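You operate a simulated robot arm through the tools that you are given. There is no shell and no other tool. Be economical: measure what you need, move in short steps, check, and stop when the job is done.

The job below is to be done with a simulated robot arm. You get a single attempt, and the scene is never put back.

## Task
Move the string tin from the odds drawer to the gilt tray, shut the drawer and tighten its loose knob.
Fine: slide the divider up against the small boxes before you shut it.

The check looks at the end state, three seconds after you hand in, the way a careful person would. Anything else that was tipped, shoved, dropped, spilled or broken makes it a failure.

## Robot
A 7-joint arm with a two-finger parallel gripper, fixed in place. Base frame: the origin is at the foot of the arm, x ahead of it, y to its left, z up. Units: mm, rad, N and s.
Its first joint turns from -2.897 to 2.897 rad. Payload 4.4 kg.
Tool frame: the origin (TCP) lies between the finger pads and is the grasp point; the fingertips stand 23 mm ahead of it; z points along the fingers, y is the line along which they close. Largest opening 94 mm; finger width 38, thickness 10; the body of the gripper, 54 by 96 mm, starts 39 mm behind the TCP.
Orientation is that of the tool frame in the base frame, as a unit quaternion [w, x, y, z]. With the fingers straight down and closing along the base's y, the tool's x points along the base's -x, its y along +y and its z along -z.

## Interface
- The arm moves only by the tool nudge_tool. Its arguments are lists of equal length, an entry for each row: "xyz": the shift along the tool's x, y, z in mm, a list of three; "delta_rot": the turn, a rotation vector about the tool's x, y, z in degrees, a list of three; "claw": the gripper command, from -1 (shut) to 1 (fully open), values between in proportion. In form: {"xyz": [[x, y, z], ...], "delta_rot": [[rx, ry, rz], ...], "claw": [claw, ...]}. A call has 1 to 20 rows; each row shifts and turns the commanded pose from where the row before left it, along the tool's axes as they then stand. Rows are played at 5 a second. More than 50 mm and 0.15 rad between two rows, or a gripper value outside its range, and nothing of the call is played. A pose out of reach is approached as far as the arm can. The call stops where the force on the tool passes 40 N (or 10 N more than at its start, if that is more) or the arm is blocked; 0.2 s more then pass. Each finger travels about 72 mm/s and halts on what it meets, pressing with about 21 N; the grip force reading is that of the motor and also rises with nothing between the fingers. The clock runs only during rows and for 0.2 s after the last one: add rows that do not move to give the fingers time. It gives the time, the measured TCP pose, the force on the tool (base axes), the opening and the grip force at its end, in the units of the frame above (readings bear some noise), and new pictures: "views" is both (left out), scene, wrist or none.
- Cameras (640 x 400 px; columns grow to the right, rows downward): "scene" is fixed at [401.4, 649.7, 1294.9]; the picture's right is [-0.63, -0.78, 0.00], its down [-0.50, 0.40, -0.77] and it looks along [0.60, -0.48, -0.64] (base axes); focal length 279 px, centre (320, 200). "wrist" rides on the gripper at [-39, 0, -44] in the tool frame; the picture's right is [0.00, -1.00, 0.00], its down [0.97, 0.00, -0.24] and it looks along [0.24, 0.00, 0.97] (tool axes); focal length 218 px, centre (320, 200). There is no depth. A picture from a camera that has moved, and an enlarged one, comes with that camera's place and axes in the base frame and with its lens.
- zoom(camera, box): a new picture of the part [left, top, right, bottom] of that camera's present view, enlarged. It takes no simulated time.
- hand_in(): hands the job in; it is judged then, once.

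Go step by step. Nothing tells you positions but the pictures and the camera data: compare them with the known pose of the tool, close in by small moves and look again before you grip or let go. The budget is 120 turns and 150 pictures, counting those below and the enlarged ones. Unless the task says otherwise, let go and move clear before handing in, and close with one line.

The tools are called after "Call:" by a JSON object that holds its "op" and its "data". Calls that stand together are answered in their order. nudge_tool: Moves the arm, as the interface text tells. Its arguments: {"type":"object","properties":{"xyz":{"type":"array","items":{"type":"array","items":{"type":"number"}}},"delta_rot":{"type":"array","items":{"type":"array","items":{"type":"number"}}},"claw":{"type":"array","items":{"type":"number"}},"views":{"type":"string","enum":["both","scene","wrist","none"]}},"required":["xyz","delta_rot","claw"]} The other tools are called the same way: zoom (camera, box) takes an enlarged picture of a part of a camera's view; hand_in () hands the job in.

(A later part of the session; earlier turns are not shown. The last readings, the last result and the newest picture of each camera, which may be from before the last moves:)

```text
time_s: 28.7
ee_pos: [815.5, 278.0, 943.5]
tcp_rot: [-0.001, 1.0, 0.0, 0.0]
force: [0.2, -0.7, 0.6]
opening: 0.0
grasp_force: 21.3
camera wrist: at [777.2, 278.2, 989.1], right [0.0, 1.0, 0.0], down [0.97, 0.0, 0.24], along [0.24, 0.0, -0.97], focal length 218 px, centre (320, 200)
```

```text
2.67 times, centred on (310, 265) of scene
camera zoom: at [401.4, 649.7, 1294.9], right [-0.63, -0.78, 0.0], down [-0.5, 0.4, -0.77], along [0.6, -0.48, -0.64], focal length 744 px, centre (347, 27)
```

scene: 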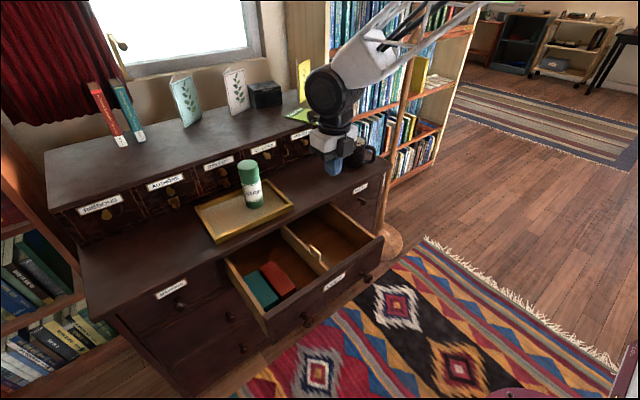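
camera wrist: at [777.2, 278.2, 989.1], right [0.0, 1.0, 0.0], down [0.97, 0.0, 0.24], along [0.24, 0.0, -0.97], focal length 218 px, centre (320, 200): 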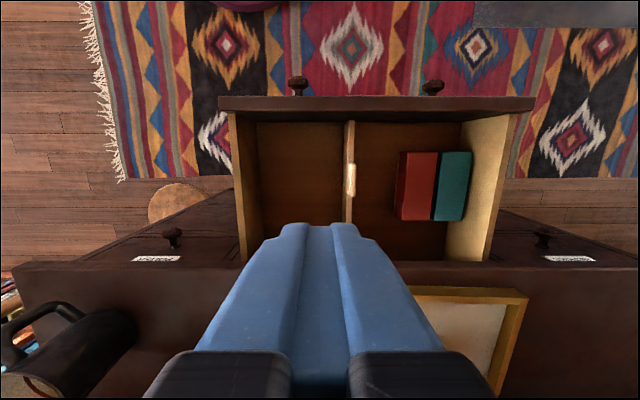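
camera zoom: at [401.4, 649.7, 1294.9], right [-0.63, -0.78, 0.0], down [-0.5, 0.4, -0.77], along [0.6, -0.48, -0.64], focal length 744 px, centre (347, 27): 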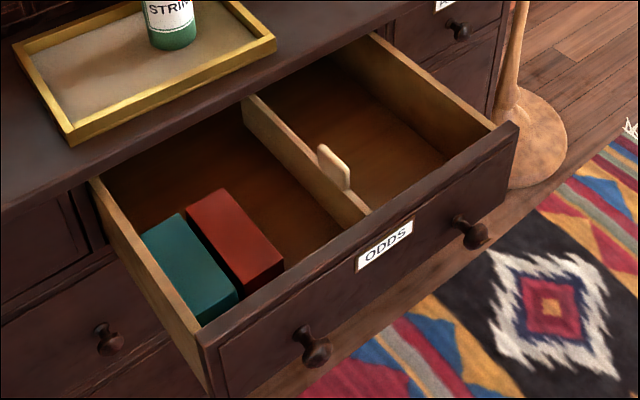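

Call:
{"op": "zoom", "data": {"camera": "wrist", "box": [210, 60, 550, 272]}}

Call:
{"op": "zoom", "data": {"camera": "wrist", "box": [270, 60, 470, 185]}}

Call:
{"op": "zoom", "data": {"camera": "scene", "box": [290, 250, 390, 335]}}

```text
1.88 times, centred on (380, 166) of wrist
camera zoom: at [777.2, 278.2, 989.1], right [0.0, 1.0, 0.0], down [0.97, 0.0, 0.24], along [0.24, 0.0, -0.97], focal length 411 px, centre (207, 264)
```

zoom: 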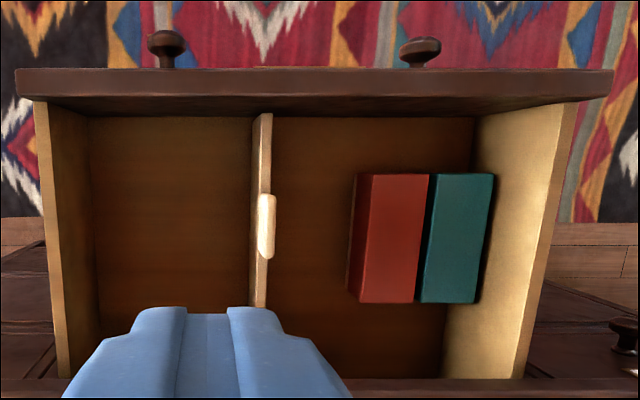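

```text
3.20 times, centred on (370, 122) of wrist
camera zoom: at [777.2, 278.2, 989.1], right [0.0, 1.0, 0.0], down [0.97, 0.0, 0.24], along [0.24, 0.0, -0.97], focal length 698 px, centre (160, 448)
```

zoom: 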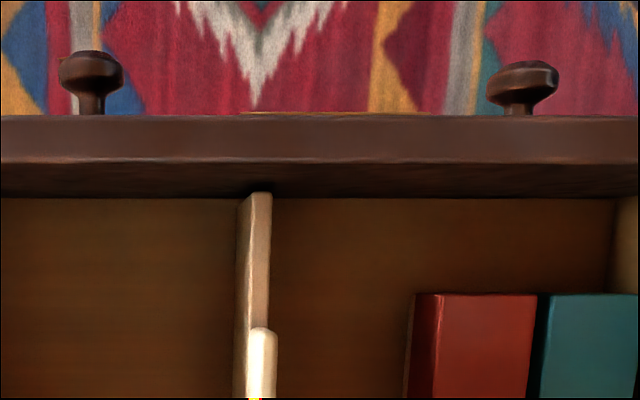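

```text
4.71 times, centred on (340, 292) of scene
camera zoom: at [401.4, 649.7, 1294.9], right [-0.63, -0.78, 0.0], down [-0.5, 0.4, -0.77], along [0.6, -0.48, -0.64], focal length 1313 px, centre (226, -235)
```

zoom: 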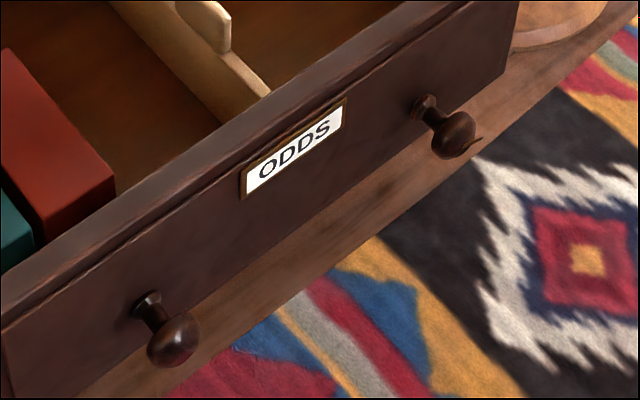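

The high‑y knob is the tilted, loose one. For the divider: tab top z≈667 at y≈325, box face at y≈426, box tops z≈614. I'll tilt 25° and lower the closed fingers beside the divider on the empty side.

Call:
{"op": "nudge_tool", "data": {"xyz": [[0, 0, 0], [0, 0, 0], [0, 0, 0], [-16.4, 0, 36.8], [-16.4, 0, 36.8], [-16.4, 0, 36.8], [-16.4, 0, 36.8], [-16.4, 0, 36.8], [-16.4, 0, 36.8], [0, 0, 0]], "delta_rot": [[0, 8.33, 0], [0, 8.33, 0], [0, 8.33, 0], [0, 0, 0], [0, 0, 0], [0, 0, 0], [0, 0, 0], [0, 0, 0], [0, 0, 0], [0, 0, 0]], "claw": [-1, -1, -1, -1, -1, -1, -1, -1, -1, -1]}}

Call:
{"op": "zoom", "data": {"camera": "scene", "box": [250, 170, 410, 290]}}

```text
time_s: 30.9
ee_pos: [820.0, 278.8, 704.6]
tcp_rot: [-0.001, 0.976, -0.001, 0.217]
force: [0.5, 0.3, 0.0]
opening: 0.0
grasp_force: 20.7
camera wrist: at [766.9, 279.5, 728.9], right [0.0, 1.0, 0.0], down [0.78, 0.0, 0.63], along [0.63, 0.0, -0.78], focal length 218 px, centre (320, 200)
```

scene: 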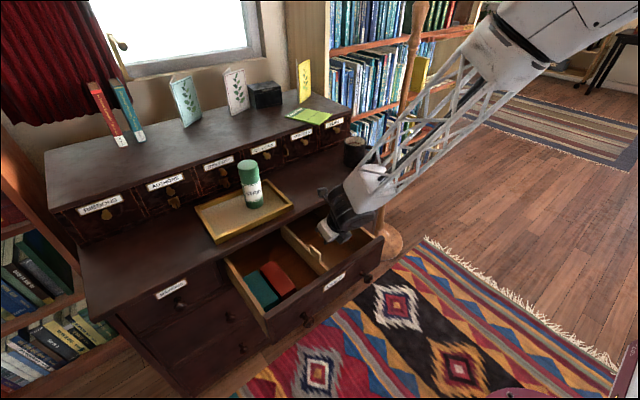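
wrist: 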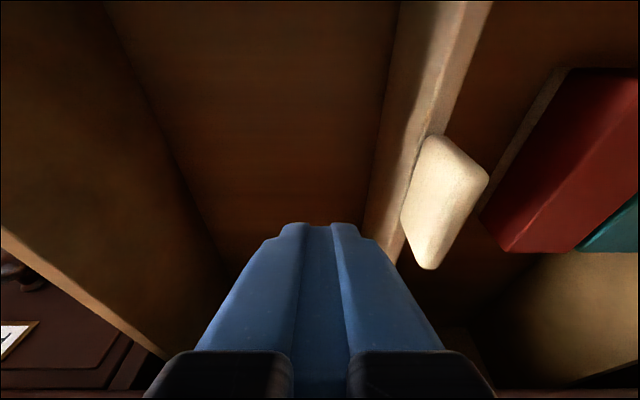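

```text
3.33 times, centred on (330, 230) of scene
camera zoom: at [401.4, 649.7, 1294.9], right [-0.63, -0.78, 0.0], down [-0.5, 0.4, -0.77], along [0.6, -0.48, -0.64], focal length 930 px, centre (287, 100)
```

zoom: 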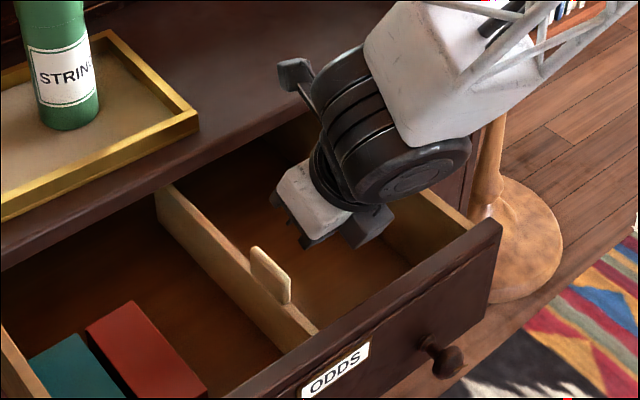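

Call:
{"op": "nudge_tool", "data": {"xyz": [[-8.5, 0, 25.2], [-8.5, 0, 25.2], [0, -10, 0], [0, -10, 0], [0, 0, 0]], "delta_rot": [[0, 0, 0], [0, 0, 0], [0, 0, 0], [0, 0, 0], [0, 0, 0]], "claw": [-1, -1, -1, -1, -1]}}

Call:
{"op": "zoom", "data": {"camera": "scene", "box": [250, 170, 410, 290]}}

```text
time_s: 32.1
ee_pos: [825.6, 296.6, 651.4]
tcp_rot: [-0.001, 0.976, 0.0, 0.217]
force: [0.9, 0.2, -0.1]
opening: 0.1
grasp_force: 21.4
camera wrist: at [771.4, 297.2, 675.5], right [0.0, 1.0, 0.0], down [0.78, 0.0, 0.63], along [0.63, 0.0, -0.78], focal length 218 px, centre (320, 200)
```

scene: 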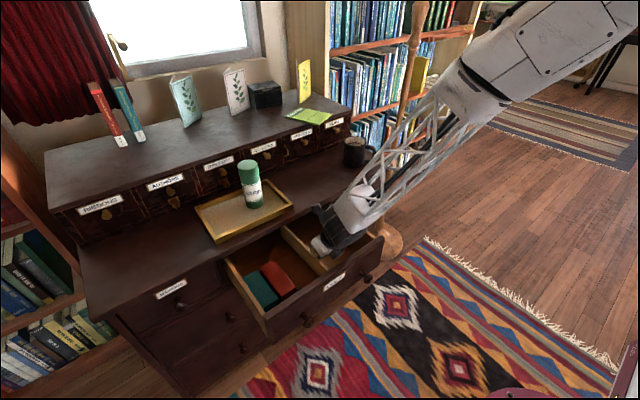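
wrist: 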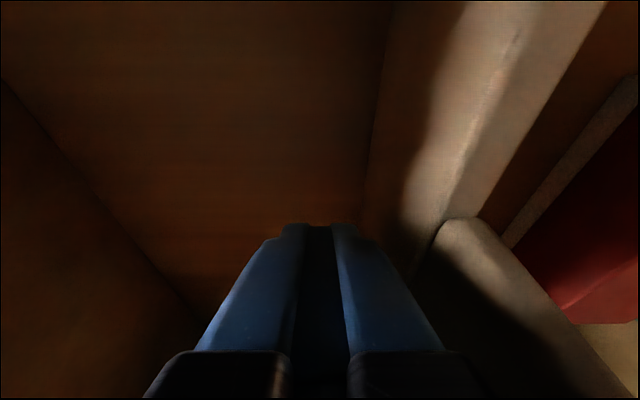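

```text
3.33 times, centred on (330, 230) of scene
camera zoom: at [401.4, 649.7, 1294.9], right [-0.63, -0.78, 0.0], down [-0.5, 0.4, -0.77], along [0.6, -0.48, -0.64], focal length 930 px, centre (287, 100)
```

zoom: 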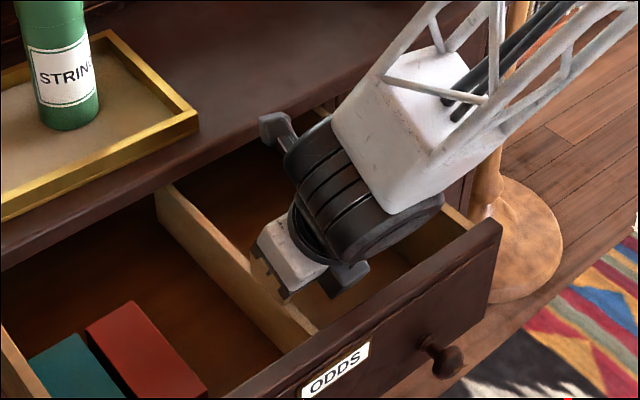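

Fingers are beside the divider, below its top. Pushing it toward the boxes, stopping well short first.

Call:
{"op": "nudge_tool", "data": {"xyz": [[0, -8, 0], [0, -8, 0], [0, -8, 0], [0, -8, 0], [0, -8, 0], [0, -8, 0], [0, -8, 0], [0, -8, 0], [0, -8, 0], [0, 0, 0]], "delta_rot": [[0, 0, 0], [0, 0, 0], [0, 0, 0], [0, 0, 0], [0, 0, 0], [0, 0, 0], [0, 0, 0], [0, 0, 0], [0, 0, 0], [0, 0, 0]], "claw": [-1, -1, -1, -1, -1, -1, -1, -1, -1, -1]}}

Call:
{"op": "zoom", "data": {"camera": "scene", "box": [220, 190, 380, 310]}}

```text
time_s: 34.3
ee_pos: [827.5, 369.5, 650.4]
tcp_rot: [-0.001, 0.976, 0.001, 0.218]
force: [0.8, -2.4, 0.4]
opening: 0.0
grasp_force: 21.2
camera wrist: at [773.0, 369.8, 675.2], right [0.0, 1.0, 0.0], down [0.78, 0.0, 0.63], along [0.63, 0.0, -0.78], focal length 218 px, centre (320, 200)
```

scene: 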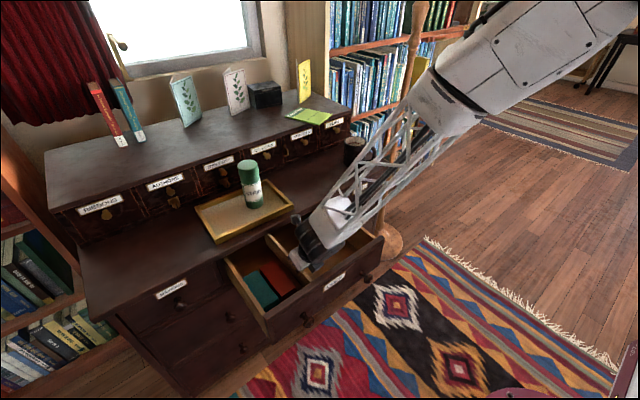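
wrist: 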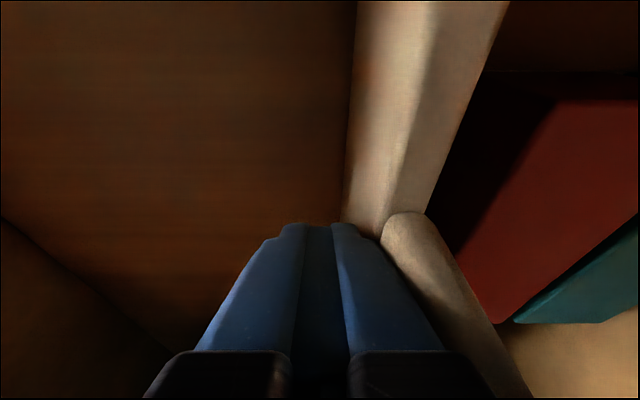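

```text
3.33 times, centred on (300, 250) of scene
camera zoom: at [401.4, 649.7, 1294.9], right [-0.63, -0.78, 0.0], down [-0.5, 0.4, -0.77], along [0.6, -0.48, -0.64], focal length 930 px, centre (387, 33)
```

zoom: 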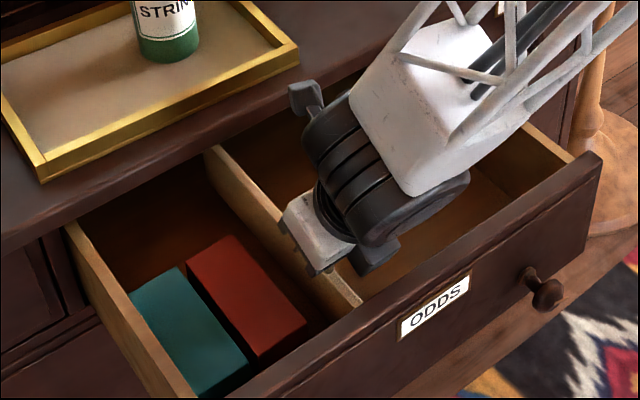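

Call:
{"op": "nudge_tool", "data": {"xyz": [[0, -5, 0], [0, -5, 0], [0, -5, 0], [0, -5, 0], [0, 0, 0]], "delta_rot": [[0, 0, 0], [0, 0, 0], [0, 0, 0], [0, 0, 0], [0, 0, 0]], "claw": [-1, -1, -1, -1, -1], "views": "wrist"}}

Call:
{"op": "zoom", "data": {"camera": "scene", "box": [240, 220, 340, 310]}}

```text
time_s: 35.5
ee_pos: [825.7, 389.8, 648.5]
tcp_rot: [-0.001, 0.976, 0.0, 0.218]
force: [0.8, -2.4, -0.4]
opening: 0.1
grasp_force: 21.1
camera wrist: at [771.7, 389.5, 673.9], right [0.0, 1.0, 0.0], down [0.78, 0.0, 0.63], along [0.63, 0.0, -0.78], focal length 218 px, centre (320, 200)
```

wrist: 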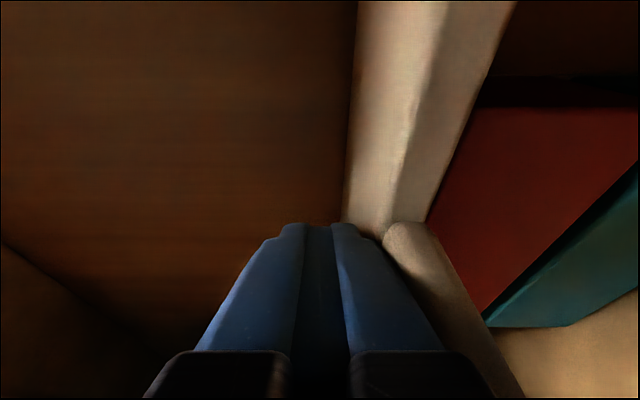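

```text
4.44 times, centred on (290, 265) of scene
camera zoom: at [401.4, 649.7, 1294.9], right [-0.63, -0.78, 0.0], down [-0.5, 0.4, -0.77], along [0.6, -0.48, -0.64], focal length 1240 px, centre (453, -89)
```

zoom: 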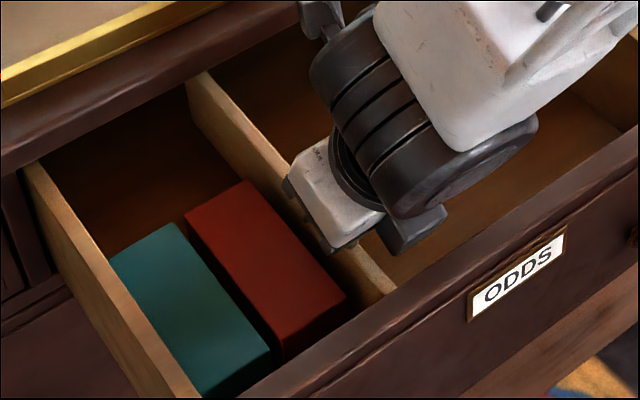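

Call:
{"op": "nudge_tool", "data": {"xyz": [[0, -3, 0], [0, -3, 0], [0, -3, 0], [0, 0, 0]], "delta_rot": [[0, 0, 0], [0, 0, 0], [0, 0, 0], [0, 0, 0]], "claw": [-1, -1, -1, -1], "views": "wrist"}}

Call:
{"op": "zoom", "data": {"camera": "scene", "box": [240, 220, 340, 310]}}

```text
time_s: 36.2
ee_pos: [827.2, 391.6, 648.5]
tcp_rot: [0.001, 0.976, -0.001, 0.217]
force: [1.6, -11.6, 1.6]
opening: 0.3
grasp_force: 21.4
stopped in row 3: the force on the tool passed its limit (the readings are from after the stop); the commanded pose is now the measured one
camera wrist: at [772.3, 392.9, 674.0], right [0.0, 1.0, 0.0], down [0.78, 0.0, 0.63], along [0.63, 0.0, -0.78], focal length 218 px, centre (320, 200)
```

wrist: 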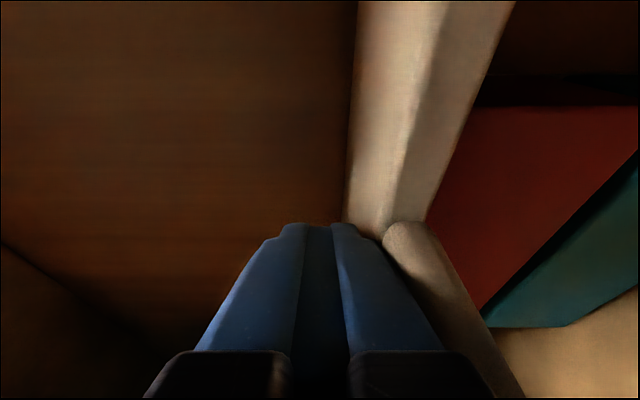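

```text
4.44 times, centred on (290, 265) of scene
camera zoom: at [401.4, 649.7, 1294.9], right [-0.63, -0.78, 0.0], down [-0.5, 0.4, -0.77], along [0.6, -0.48, -0.64], focal length 1240 px, centre (453, -89)
```

zoom: 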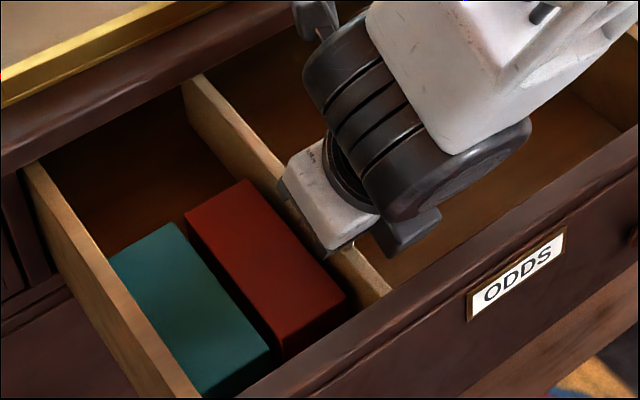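

Hard stop at the red box with the boxes unmoved: the divider is against them. Backing off and lifting to verify.

Call:
{"op": "nudge_tool", "data": {"xyz": [[0, 5, 0], [0, 20, 0], [0, 20, 0], [16.9, 0, -36.2], [16.9, 0, -36.2], [16.9, 0, -36.2], [16.9, 0, -36.2], [16.9, 0, -36.2], [16.9, 0, -36.2], [0, 0, 0]], "delta_rot": [[0, 0, 0], [0, 0, 0], [0, 0, 0], [0, 0, 0], [0, 0, 0], [0, 0, 0], [0, 0, 0], [0, 0, 0], [0, 0, 0], [0, 0, 0]], "claw": [-1, -1, -1, -1, -1, -1, -1, -1, -1, -1]}}

Call:
{"op": "zoom", "data": {"camera": "scene", "box": [220, 200, 380, 320]}}

Call:
{"op": "zoom", "data": {"camera": "wrist", "box": [200, 0, 560, 225]}}

```text
time_s: 38.4
ee_pos: [824.0, 350.8, 888.4]
tcp_rot: [0.001, 0.976, 0.0, 0.216]
force: [0.1, -0.5, 0.1]
opening: 0.3
grasp_force: 20.7
camera wrist: at [770.8, 351.2, 912.9], right [0.0, 1.0, 0.0], down [0.78, 0.0, 0.63], along [0.63, 0.0, -0.78], focal length 218 px, centre (320, 200)
```

scene: 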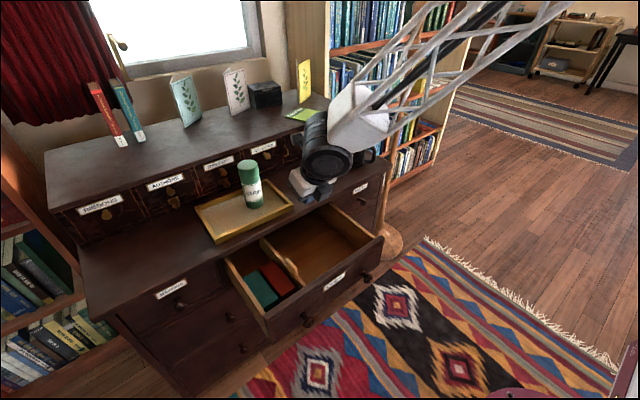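
wrist: 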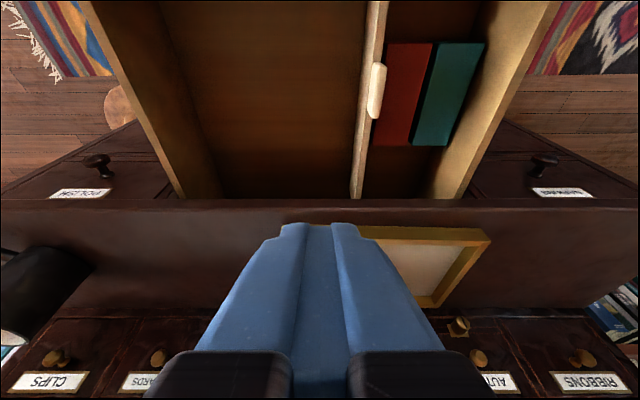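

```text
3.33 times, centred on (300, 260) of scene
camera zoom: at [401.4, 649.7, 1294.9], right [-0.63, -0.78, 0.0], down [-0.5, 0.4, -0.77], along [0.6, -0.48, -0.64], focal length 930 px, centre (387, 0)
```

zoom: 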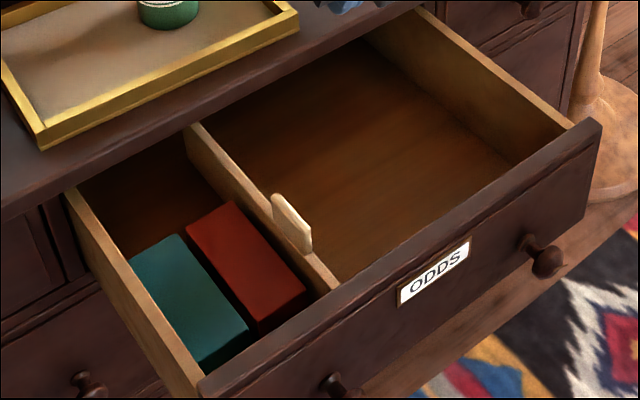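

```text
1.78 times, centred on (380, 112) of wrist
camera zoom: at [770.8, 351.2, 912.9], right [0.0, 1.0, 0.0], down [0.78, 0.0, 0.63], along [0.63, 0.0, -0.78], focal length 388 px, centre (213, 356)
```

zoom: 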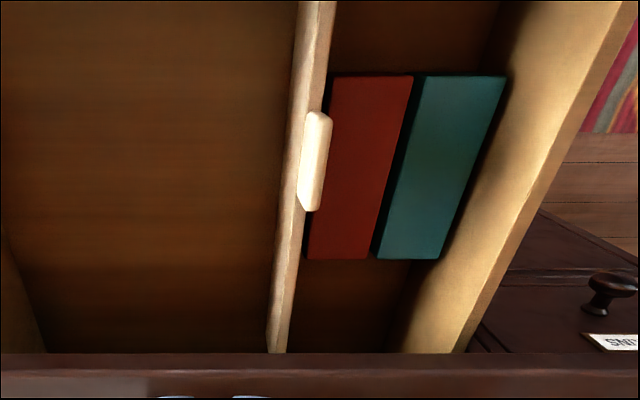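

The divider now touches the red box. Next I retreat in front of the drawer and turn the tool near horizontal to push the front shut between the label and the sound knob.

Call:
{"op": "nudge_tool", "data": {"xyz": [[-33.9, 9.8, -15.8], [-33.9, 9.8, -15.8], [-33.9, 9.8, -15.8], [-33.9, 9.8, -15.8], [-33.9, 9.8, -15.8], [-33.9, 9.8, -15.8], [0, 0, 0], [0, 0, 0], [0, 0, 0], [0, 0, 0], [0, 0, 0], [0, 0, 0], [0, 0, 0], [0, 0, 0], [0, 0, 0]], "delta_rot": [[0, 0, 0], [0, 0, 0], [0, 0, 0], [0, 0, 0], [0, 0, 0], [0, 0, 0], [0, 7.86, 0], [0, 7.86, 0], [0, 7.86, 0], [0, 7.86, 0], [0, 7.86, 0], [0, 7.86, 0], [0, 7.86, 0], [0, 0, 0], [0, 0, 0]], "claw": [-1, -1, -1, -1, -1, -1, -1, -1, -1, -1, -1, -1, -1, -1, -1]}}

```text
time_s: 41.6
ee_pos: [601.2, 288.6, 889.1]
tcp_rot: [0.001, 0.767, -0.001, 0.642]
force: [0.0, 1.2, 0.9]
opening: 0.0
grasp_force: 21.0
camera wrist: at [551.3, 290.5, 859.1], right [0.0, 1.0, 0.0], down [-0.07, 0.0, 1.0], along [1.0, 0.0, 0.07], focal length 218 px, centre (320, 200)
```

scene: 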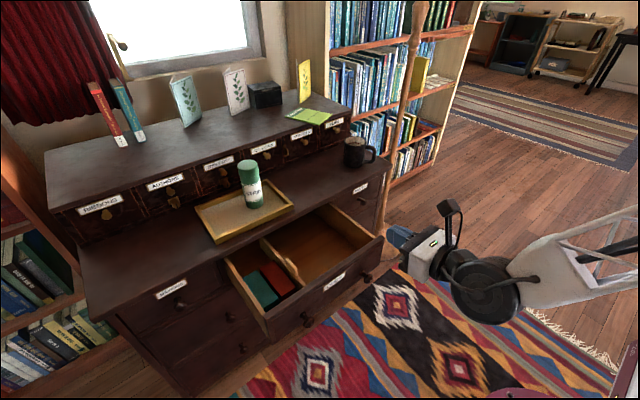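
wrist: 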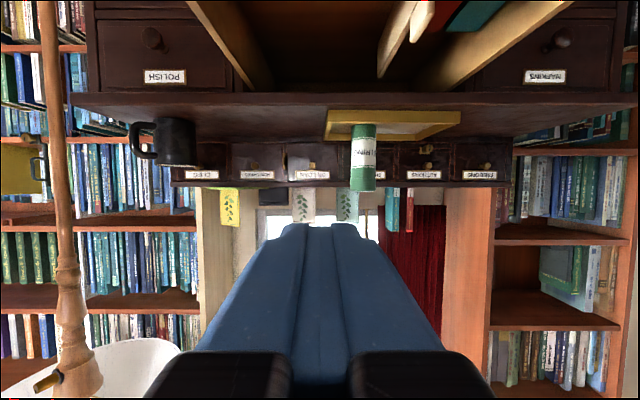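

Call:
{"op": "nudge_tool", "data": {"xyz": [[-39.4, 0, 7], [-39.4, 0, 7], [-39.4, 0, 7], [-39.4, 0, 7], [-39.4, 0, 7], [-39.4, 0, 7], [0, 0, 0], [0, 0, 0]], "delta_rot": [[0, 0, 0], [0, 0, 0], [0, 0, 0], [0, 0, 0], [0, 0, 0], [0, 0, 0], [0, 0, 0], [0, 0, 0]], "claw": [-1, -1, -1, -1, -1, -1, -1, -1]}}

```text
time_s: 43.4
ee_pos: [600.1, 287.0, 648.2]
tcp_rot: [0.001, 0.765, 0.0, 0.644]
force: [-0.1, -0.1, 0.7]
opening: 0.1
grasp_force: 21.2
camera wrist: at [550.6, 286.6, 619.0], right [0.0, 1.0, 0.0], down [-0.07, 0.0, 1.0], along [1.0, 0.0, 0.07], focal length 218 px, centre (320, 200)
```

scene: 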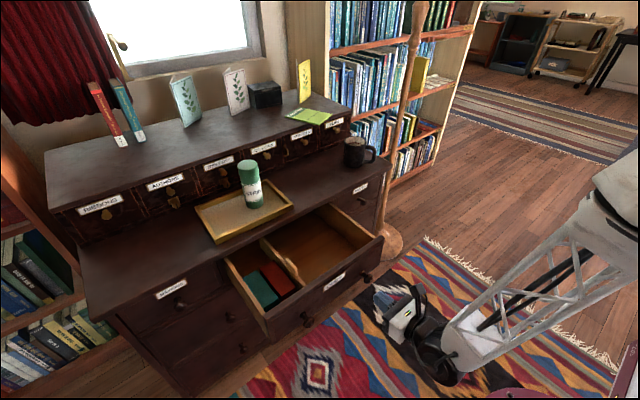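
wrist: 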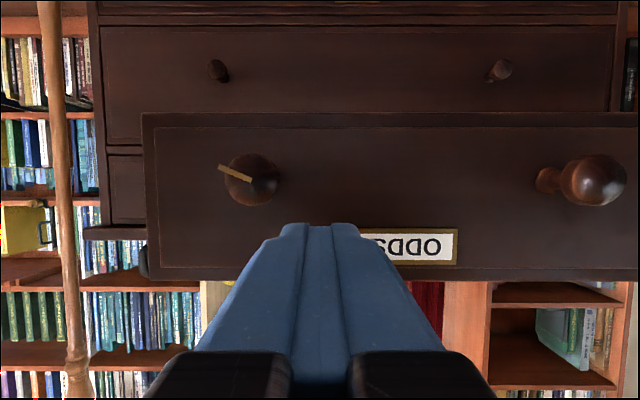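

Call:
{"op": "zoom", "data": {"camera": "wrist", "box": [190, 120, 350, 220]}}

Call:
{"op": "zoom", "data": {"camera": "wrist", "box": [480, 120, 640, 220]}}

Call:
{"op": "zoom", "data": {"camera": "scene", "box": [340, 255, 390, 295]}}

Call:
{"op": "zoom", "data": {"camera": "scene", "box": [280, 295, 340, 340]}}

```text
4.00 times, centred on (270, 170) of wrist
camera zoom: at [550.6, 286.6, 619.0], right [0.0, 1.0, 0.0], down [-0.07, 0.0, 1.0], along [1.0, 0.0, 0.07], focal length 873 px, centre (520, 320)
```

zoom: 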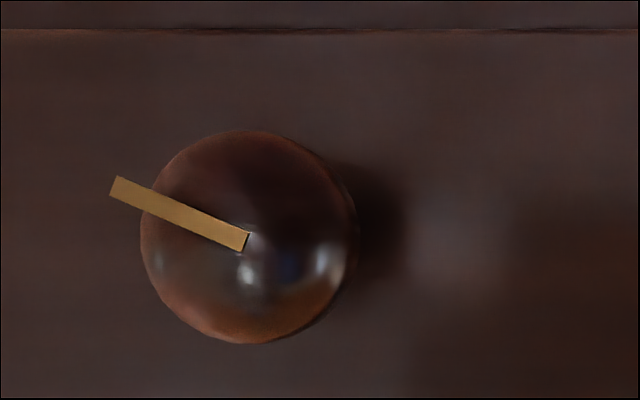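

```text
4.00 times, centred on (560, 170) of wrist
camera zoom: at [550.6, 286.6, 619.0], right [0.0, 1.0, 0.0], down [-0.07, 0.0, 1.0], along [1.0, 0.0, 0.07], focal length 873 px, centre (-640, 320)
```

zoom: 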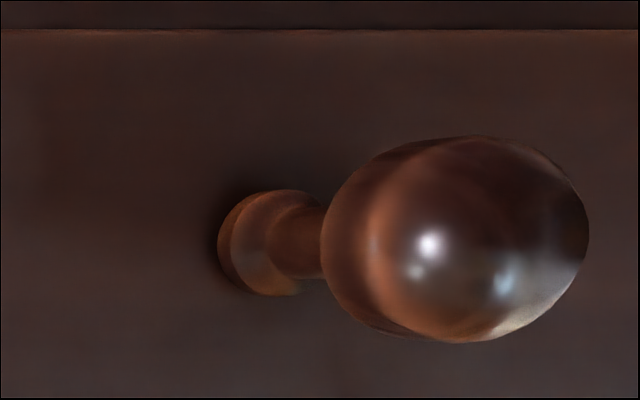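

```text
10.00 times, centred on (365, 275) of scene
camera zoom: at [401.4, 649.7, 1294.9], right [-0.63, -0.78, 0.0], down [-0.5, 0.4, -0.77], along [0.6, -0.48, -0.64], focal length 2791 px, centre (-130, -550)
```

zoom: 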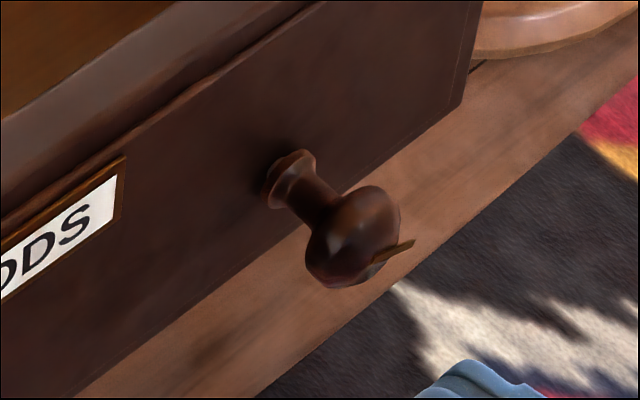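

```text
8.89 times, centred on (310, 318) of scene
camera zoom: at [401.4, 649.7, 1294.9], right [-0.63, -0.78, 0.0], down [-0.5, 0.4, -0.77], along [0.6, -0.48, -0.64], focal length 2481 px, centre (409, -844)
```

zoom: 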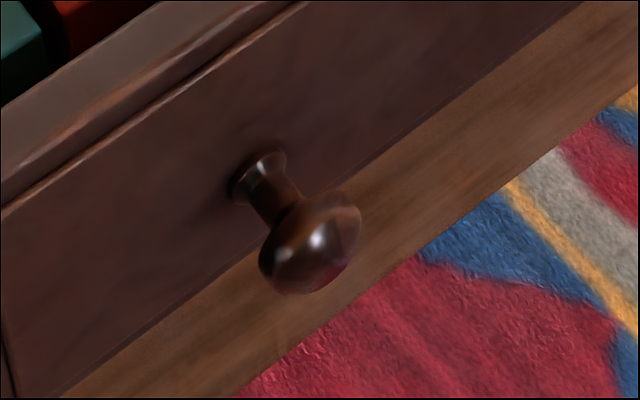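

The low‑y knob carries a brass pointer (now at about 3:40 o'clock), so that is the loose one. It sits near y 246, z 616. I'll level the tool on its axis and turn it so the fingers close across the pointer, not on it.

Call:
{"op": "nudge_tool", "data": {"xyz": [[0, 0, 0], [0, 0, 0], [-16, 20.7, 0], [-16, 20.7, 0], [0, 0, 0], [0, 0, 0], [0, 0, 0], [0, 0, 0], [0, 0, 0], [0, 0, 0], [0, 0, 0], [0, 0, 0], [0, 0, 0], [0, 0, 0], [0, 0, 0], [0, 0, 0], [0, 0, 0], [0, 0, 0], [0, 0, 0]], "delta_rot": [[0, 5.1, 0], [0, 5.1, 0], [0, 0, 0], [0, 0, 0], [0, 0, 7.93], [0, 0, 7.93], [0, 0, 7.93], [0, 0, 7.93], [0, 0, 7.93], [0, 0, 7.93], [0, 0, 7.93], [0, 0, 7.93], [0, 0, 7.93], [0, 0, 7.93], [0, 0, 7.93], [0, 0, 7.93], [0, 0, 7.93], [0, 0, 7.93], [0, 0, 0]], "claw": [-1, -1, -1, -1, 0, 0.25, 0.25, 0.25, 0.25, 0.25, 0.25, 0.25, 0.25, 0.25, 0.25, 0.25, 0.25, 0.25, 0.25]}}

Call:
{"op": "zoom", "data": {"camera": "wrist", "box": [160, 100, 480, 300]}}

```text
time_s: 47.4
ee_pos: [601.8, 248.4, 615.6]
tcp_rot: [0.583, -0.399, 0.583, -0.401]
force: [0.2, -0.1, -0.1]
opening: 58.9
grasp_force: 0.1
camera wrist: at [557.6, 285.6, 631.6], right [0.0, -0.36, 0.93], down [-0.24, -0.91, -0.35], along [0.97, -0.23, -0.08], focal length 218 px, centre (320, 200)
```

scene: 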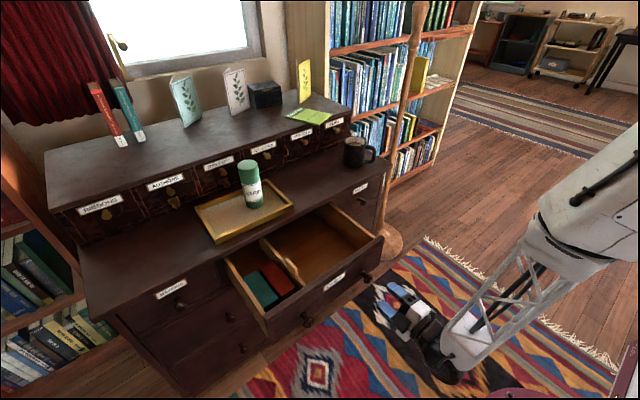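
wrist: 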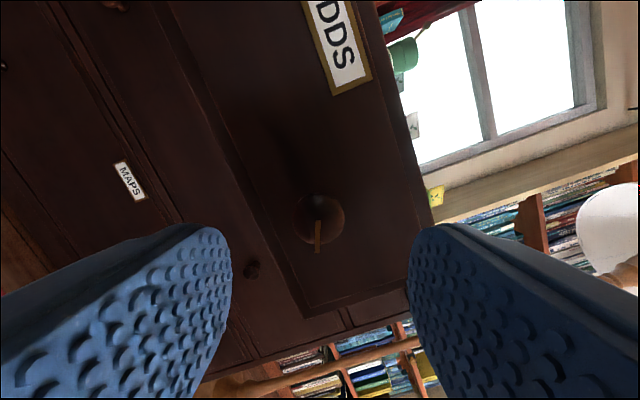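

```text
2.00 times, centred on (320, 200) of wrist
camera zoom: at [557.6, 285.6, 631.6], right [0.0, -0.36, 0.93], down [-0.24, -0.91, -0.35], along [0.97, -0.23, -0.08], focal length 436 px, centre (320, 200)
```

zoom: 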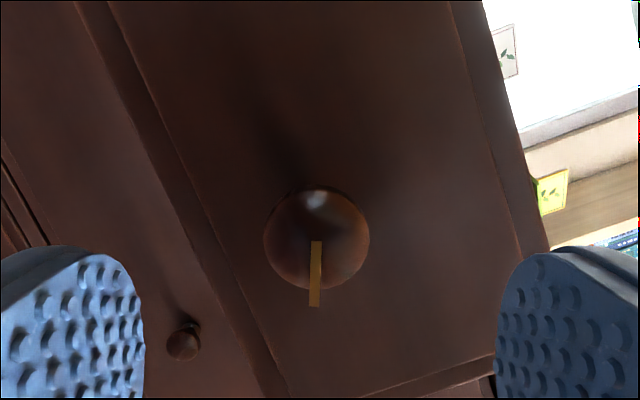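

Call:
{"op": "nudge_tool", "data": {"xyz": [[5, 0, 20], [0, 0, 20], [0, 0, 0]], "delta_rot": [[0, 0, 0], [0, 0, 0], [0, 0, 0]], "claw": [0.25, 0.25, 0.25]}}

Call:
{"op": "zoom", "data": {"camera": "wrist", "box": [160, 150, 480, 350]}}

Call:
{"op": "zoom", "data": {"camera": "scene", "box": [320, 240, 440, 330]}}

```text
time_s: 48.2
ee_pos: [642.0, 243.7, 614.1]
tcp_rot: [0.583, -0.4, 0.582, -0.402]
force: [-0.7, 0.3, -0.1]
opening: 58.8
grasp_force: 0.0
camera wrist: at [598.4, 280.5, 629.2], right [0.0, -0.36, 0.93], down [-0.24, -0.91, -0.35], along [0.97, -0.23, -0.08], focal length 218 px, centre (320, 200)
```

scene: 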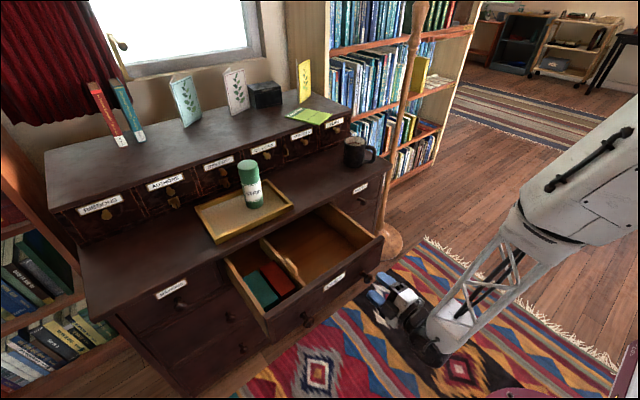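
wrist: 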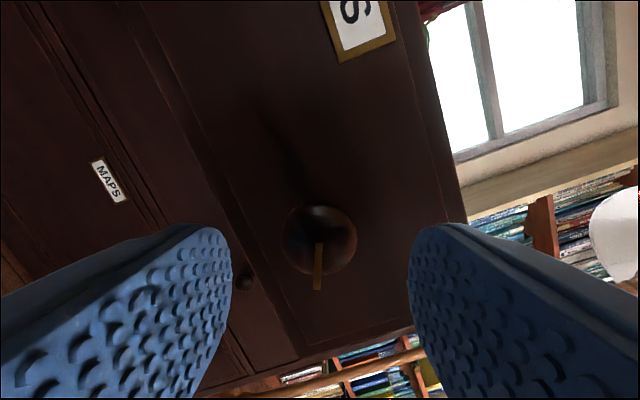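

```text
2.00 times, centred on (320, 250) of wrist
camera zoom: at [598.4, 280.5, 629.2], right [0.0, -0.36, 0.93], down [-0.24, -0.91, -0.35], along [0.97, -0.23, -0.08], focal length 436 px, centre (320, 100)
```

zoom: 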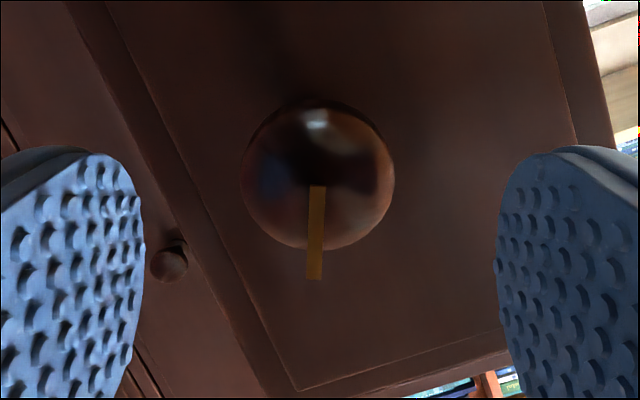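

```text
4.44 times, centred on (380, 285) of scene
camera zoom: at [401.4, 649.7, 1294.9], right [-0.63, -0.78, 0.0], down [-0.5, 0.4, -0.77], along [0.6, -0.48, -0.64], focal length 1240 px, centre (53, -178)
```

zoom: 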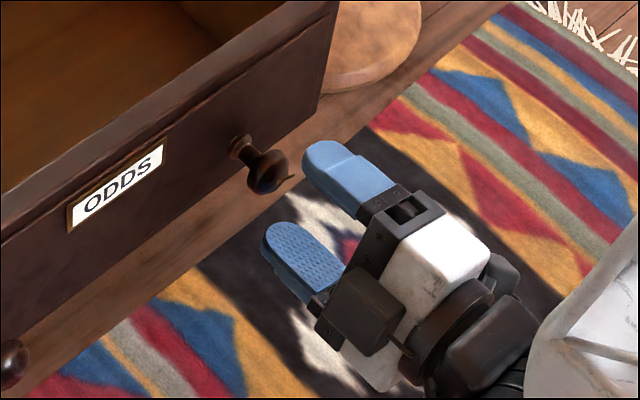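

Knob is centred. Advancing 43 mm so the pads flank its head, then closing.

Call:
{"op": "nudge_tool", "data": {"xyz": [[0.5, 0, 15], [0, 0, 15], [0, 0, 13], [0, 0, 0]], "delta_rot": [[0, 0, 0], [0, 0, 0], [0, 0, 0], [0, 0, 0]], "claw": [0.25, 0.25, 0.25, 0.25]}}

Call:
{"op": "zoom", "data": {"camera": "scene", "box": [320, 240, 440, 330]}}

```text
time_s: 49.2
ee_pos: [684.0, 244.8, 614.6]
tcp_rot: [0.583, -0.4, 0.582, -0.402]
force: [0.5, -1.4, -0.3]
opening: 59.2
grasp_force: 0.0
camera wrist: at [640.5, 281.3, 630.0], right [0.0, -0.36, 0.93], down [-0.24, -0.91, -0.35], along [0.97, -0.23, -0.08], focal length 218 px, centre (320, 200)
```

scene: 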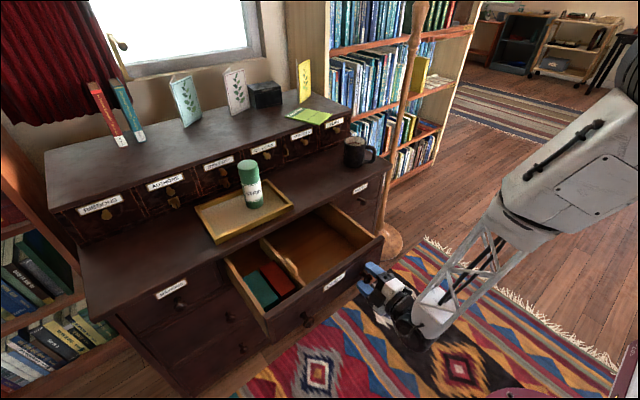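
wrist: 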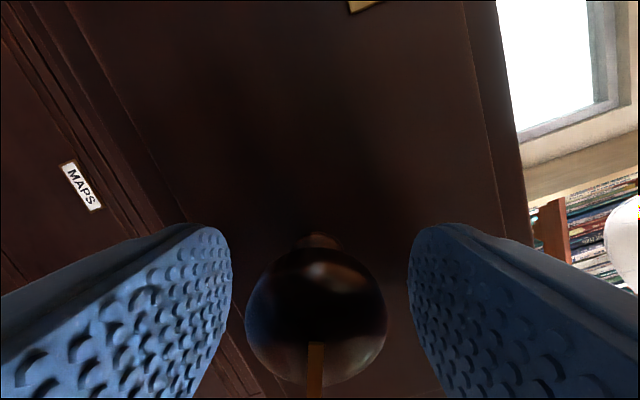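

```text
4.44 times, centred on (380, 285) of scene
camera zoom: at [401.4, 649.7, 1294.9], right [-0.63, -0.78, 0.0], down [-0.5, 0.4, -0.77], along [0.6, -0.48, -0.64], focal length 1240 px, centre (53, -178)
```

zoom: 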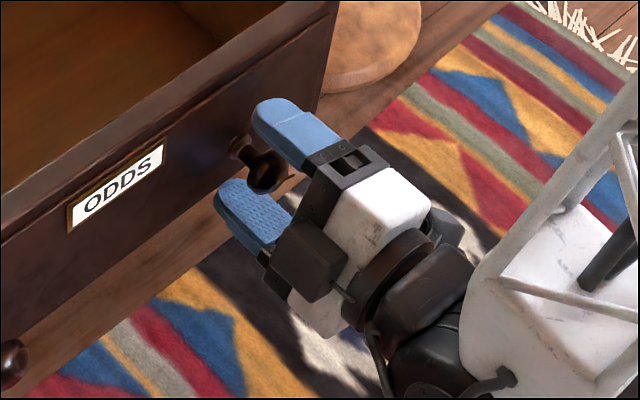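

Call:
{"op": "nudge_tool", "data": {"xyz": [[0, 0.8, 0], [0, 0, 0], [0, 0, 0], [0, 0, 0]], "delta_rot": [[0, 0, 0], [0, 0, 0], [0, 0, 0], [0, 0, 0]], "claw": [0, -0.4, -1, -1], "views": "wrist"}}

```text
time_s: 50.2
ee_pos: [683.0, 244.1, 613.3]
tcp_rot: [0.583, -0.398, 0.582, -0.402]
force: [-0.2, -2.2, 2.6]
opening: 30.7
grasp_force: 44.5
camera wrist: at [640.3, 280.9, 629.0], right [0.0, -0.36, 0.93], down [-0.24, -0.91, -0.35], along [0.97, -0.23, -0.08], focal length 218 px, centre (320, 200)
```

wrist: 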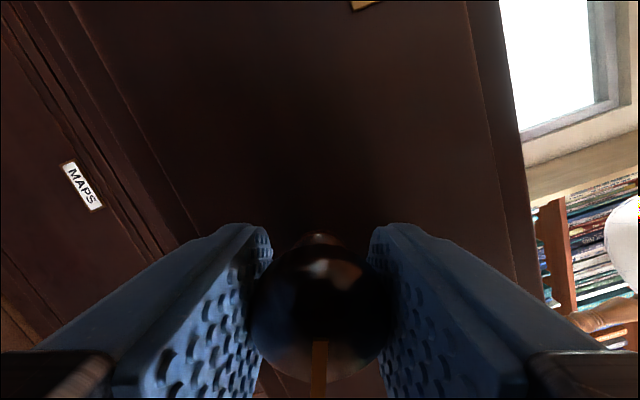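

Gripped. Turning clockwise in small steps while watching the force.

Call:
{"op": "nudge_tool", "data": {"xyz": [[0, 0, 0], [0, 0, 0], [0, 0, 0], [0, 0, 0], [0, 0, 0], [0, 0, 0], [0, 0, 0]], "delta_rot": [[0, 0, 5], [0, 0, 5], [0, 0, 5], [0, 0, 5], [0, 0, 5], [0, 0, 5], [0, 0, 0]], "claw": [-1, -1, -1, -1, -1, -1, -1], "views": "wrist"}}

```text
time_s: 51.8
ee_pos: [684.7, 244.2, 612.9]
tcp_rot: [0.667, -0.236, 0.665, -0.237]
force: [-0.8, 10.7, -6.4]
opening: 30.6
grasp_force: 44.8
stopped in row 7: the force on the tool passed its limit (the readings are from after the stop); the commanded pose is now the measured one
camera wrist: at [640.5, 269.3, 644.9], right [0.0, -0.78, 0.63], down [-0.24, -0.61, -0.76], along [0.97, -0.15, -0.18], focal length 218 px, centre (320, 200)
```

wrist: 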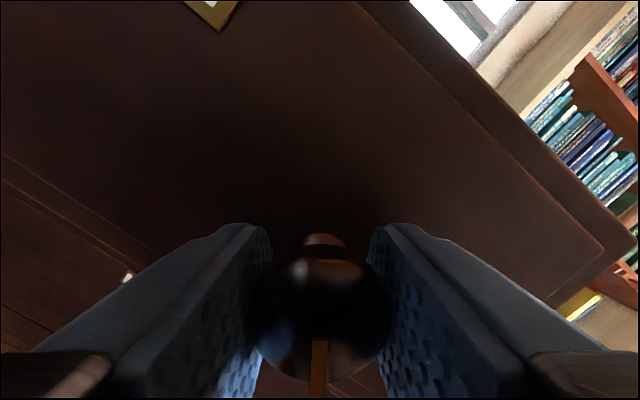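

Call:
{"op": "nudge_tool", "data": {"xyz": [[0, 0.7, 0], [0, 0, 0]], "delta_rot": [[0, 0, 0], [0, 0, 0]], "claw": [-1, -1], "views": "none"}}

```text
time_s: 52.4
ee_pos: [683.3, 244.9, 613.6]
tcp_rot: [0.668, -0.237, 0.666, -0.235]
force: [-0.5, -2.0, 4.3]
opening: 30.9
grasp_force: 44.7
```

Call:
{"op": "nudge_tool", "data": {"xyz": [[-0.6, 0, 0], [-0.5, 0, 0], [0, 0, 0], [0, 0, 0], [0, 0, 0], [0, 0, 0], [0, 0, 0]], "delta_rot": [[0, 0, 0], [0, 0, 0], [0, 0, 5], [0, 0, 5], [0, 0, 5], [0, 0, 5], [0, 0, 0]], "claw": [-1, -1, -1, -1, -1, -1, -1], "views": "wrist"}}

```text
time_s: 54.0
ee_pos: [681.7, 244.0, 612.5]
tcp_rot: [0.698, -0.116, 0.697, -0.117]
force: [0.7, -16.8, -22.9]
opening: 30.8
grasp_force: 44.6
camera wrist: at [639.4, 257.9, 651.4], right [0.0, -0.95, 0.32], down [-0.24, -0.32, -0.92], along [0.97, -0.08, -0.23], focal length 218 px, centre (320, 200)
```

wrist: 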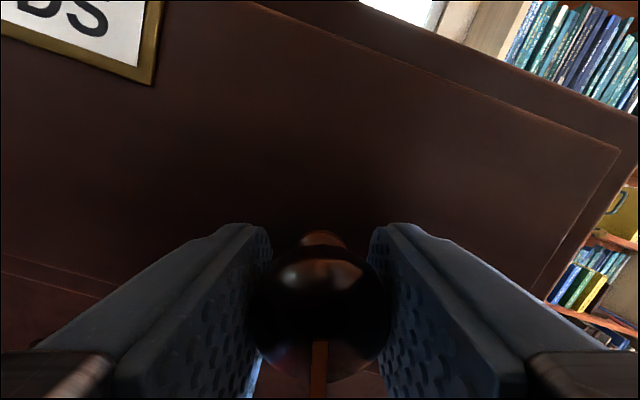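

Call:
{"op": "nudge_tool", "data": {"xyz": [[1.1, -0.3, 0], [0, 0, 0]], "delta_rot": [[0, 0, 0], [0, 0, 0]], "claw": [-1, -1], "views": "none"}}

```text
time_s: 54.6
ee_pos: [683.2, 243.5, 614.3]
tcp_rot: [0.698, -0.116, 0.697, -0.117]
force: [-2.6, -27.1, -13.2]
opening: 30.8
grasp_force: 44.9
```

Side load is building from a small axis offset, so I'll open, look, recentre and grip again.

Call:
{"op": "nudge_tool", "data": {"xyz": [[0, 0, 0], [0, 0, 0], [0, 0, 0]], "delta_rot": [[0, 0, 0], [0, 0, 0], [0, 0, 0]], "claw": [-0.1, 0.1, 0.1], "views": "wrist"}}

Call:
{"op": "zoom", "data": {"camera": "wrist", "box": [200, 220, 440, 400]}}

```text
time_s: 55.4
ee_pos: [683.6, 244.1, 613.6]
tcp_rot: [0.698, -0.117, 0.696, -0.117]
force: [-0.6, 0.3, 0.0]
opening: 51.4
grasp_force: 0.1
camera wrist: at [640.0, 258.6, 651.7], right [0.0, -0.95, 0.33], down [-0.24, -0.32, -0.92], along [0.97, -0.08, -0.22], focal length 218 px, centre (320, 200)
```

wrist: 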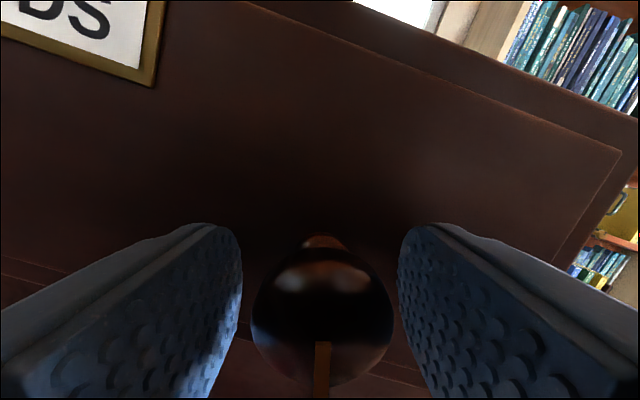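

```text
2.22 times, centred on (320, 310) of wrist
camera zoom: at [640.0, 258.6, 651.7], right [0.0, -0.95, 0.33], down [-0.24, -0.32, -0.92], along [0.97, -0.08, -0.22], focal length 485 px, centre (320, -44)
```

zoom: 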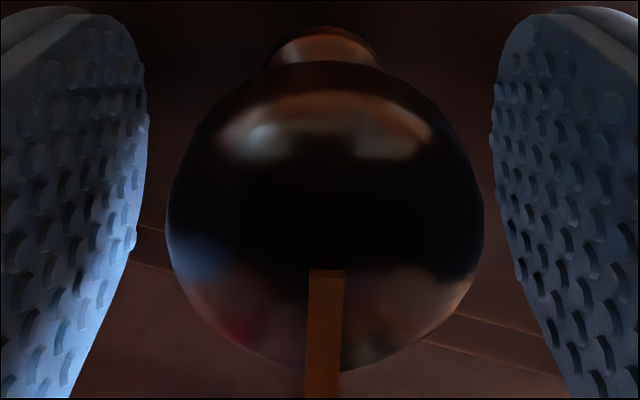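

Call:
{"op": "nudge_tool", "data": {"xyz": [[0, -0.5, 0], [0, 0, 0], [0, 0, 0], [0, 0, 0]], "delta_rot": [[0, 0, 0], [0, 0, 0], [0, 0, 0], [0, 0, 0]], "claw": [-0.3, -1, -1, -1], "views": "none"}}

Call:
{"op": "nudge_tool", "data": {"xyz": [[0, 0, 0], [0, 0, 0], [0, 0, 0], [0, 0, 0], [0, 0, 0]], "delta_rot": [[0, 0, 5], [0, 0, 5], [0, 0, 5], [0, 0, 5], [0, 0, 0]], "claw": [-1, -1, -1, -1, -1], "views": "wrist"}}

```text
time_s: 56.4
ee_pos: [684.7, 245.0, 613.0]
tcp_rot: [0.699, -0.116, 0.696, -0.117]
force: [0.2, 12.3, -2.6]
opening: 30.7
grasp_force: 45.6
```

```text
time_s: 57.4
ee_pos: [686.2, 245.2, 609.6]
tcp_rot: [0.708, -0.011, 0.706, -0.012]
force: [2.1, -0.5, -2.0]
opening: 30.8
grasp_force: 44.9
out of reach, approached as far as the arm can: row 4
stopped in row 4: the force on the tool passed its limit (the readings are from after the stop); the commanded pose is now the measured one
camera wrist: at [642.2, 246.8, 650.5], right [0.0, -1.0, 0.03], down [-0.24, -0.03, -0.97], along [0.97, -0.01, -0.24], focal length 218 px, centre (320, 200)
```

wrist: 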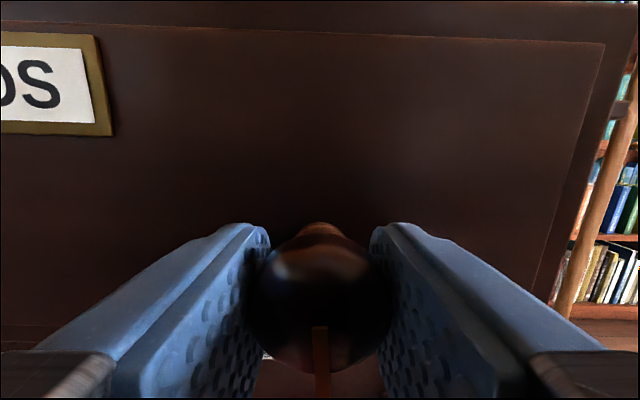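

Turned about 69°, pointer now straight down; a force stop and a reach limit came together. I'll probe with a small extra turn.

Call:
{"op": "nudge_tool", "data": {"xyz": [[0, 0, 0], [0, 0, 0], [0, 0, 0]], "delta_rot": [[0, 0, 2], [0, 0, 2], [0, 0, 0]], "claw": [-1, -1, -1], "views": "none"}}

```text
time_s: 58.2
ee_pos: [685.8, 243.9, 610.7]
tcp_rot: [0.708, 0.001, 0.706, 0.0]
force: [3.2, 9.0, -3.0]
opening: 30.5
grasp_force: 44.8
```

Call:
{"op": "nudge_tool", "data": {"xyz": [[0, 0, 0], [0, 0, 0], [0, 0, 0], [0, 0, 0], [0, 0, 0]], "delta_rot": [[0, 0, 3], [0, 0, 3], [0, 0, 3], [0, 0, 3], [0, 0, 0]], "claw": [-1, -1, -1, -1, -1], "views": "both"}}

```text
time_s: 59.4
ee_pos: [686.6, 244.6, 611.5]
tcp_rot: [0.708, 0.002, 0.706, -0.001]
force: [1.7, 14.5, -3.2]
opening: 30.6
grasp_force: 45.6
out of reach, approached as far as the arm can: row 1, 2, 3, 4
camera wrist: at [642.3, 245.6, 650.5], right [0.0, -1.0, 0.0], down [-0.24, 0.0, -0.97], along [0.97, 0.0, -0.24], focal length 218 px, centre (320, 200)
```

scene: 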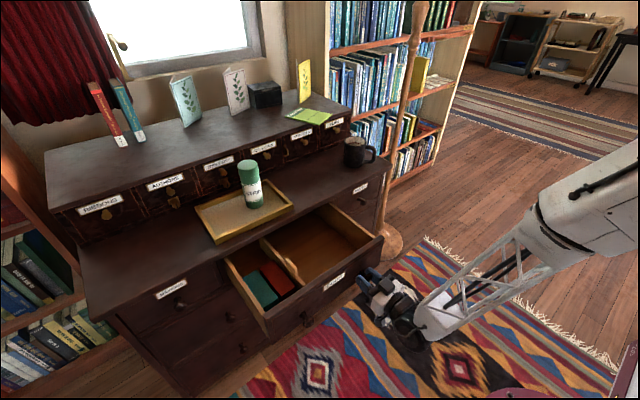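
wrist: 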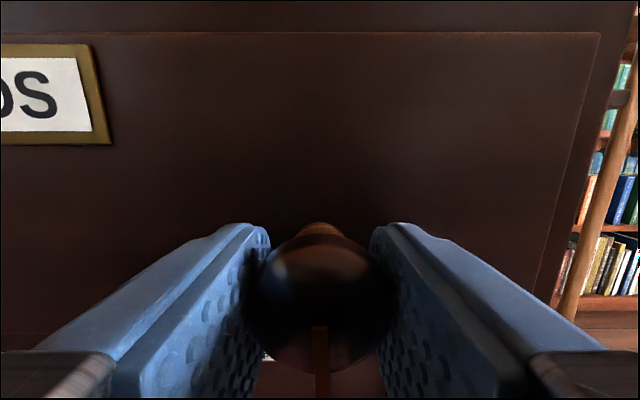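

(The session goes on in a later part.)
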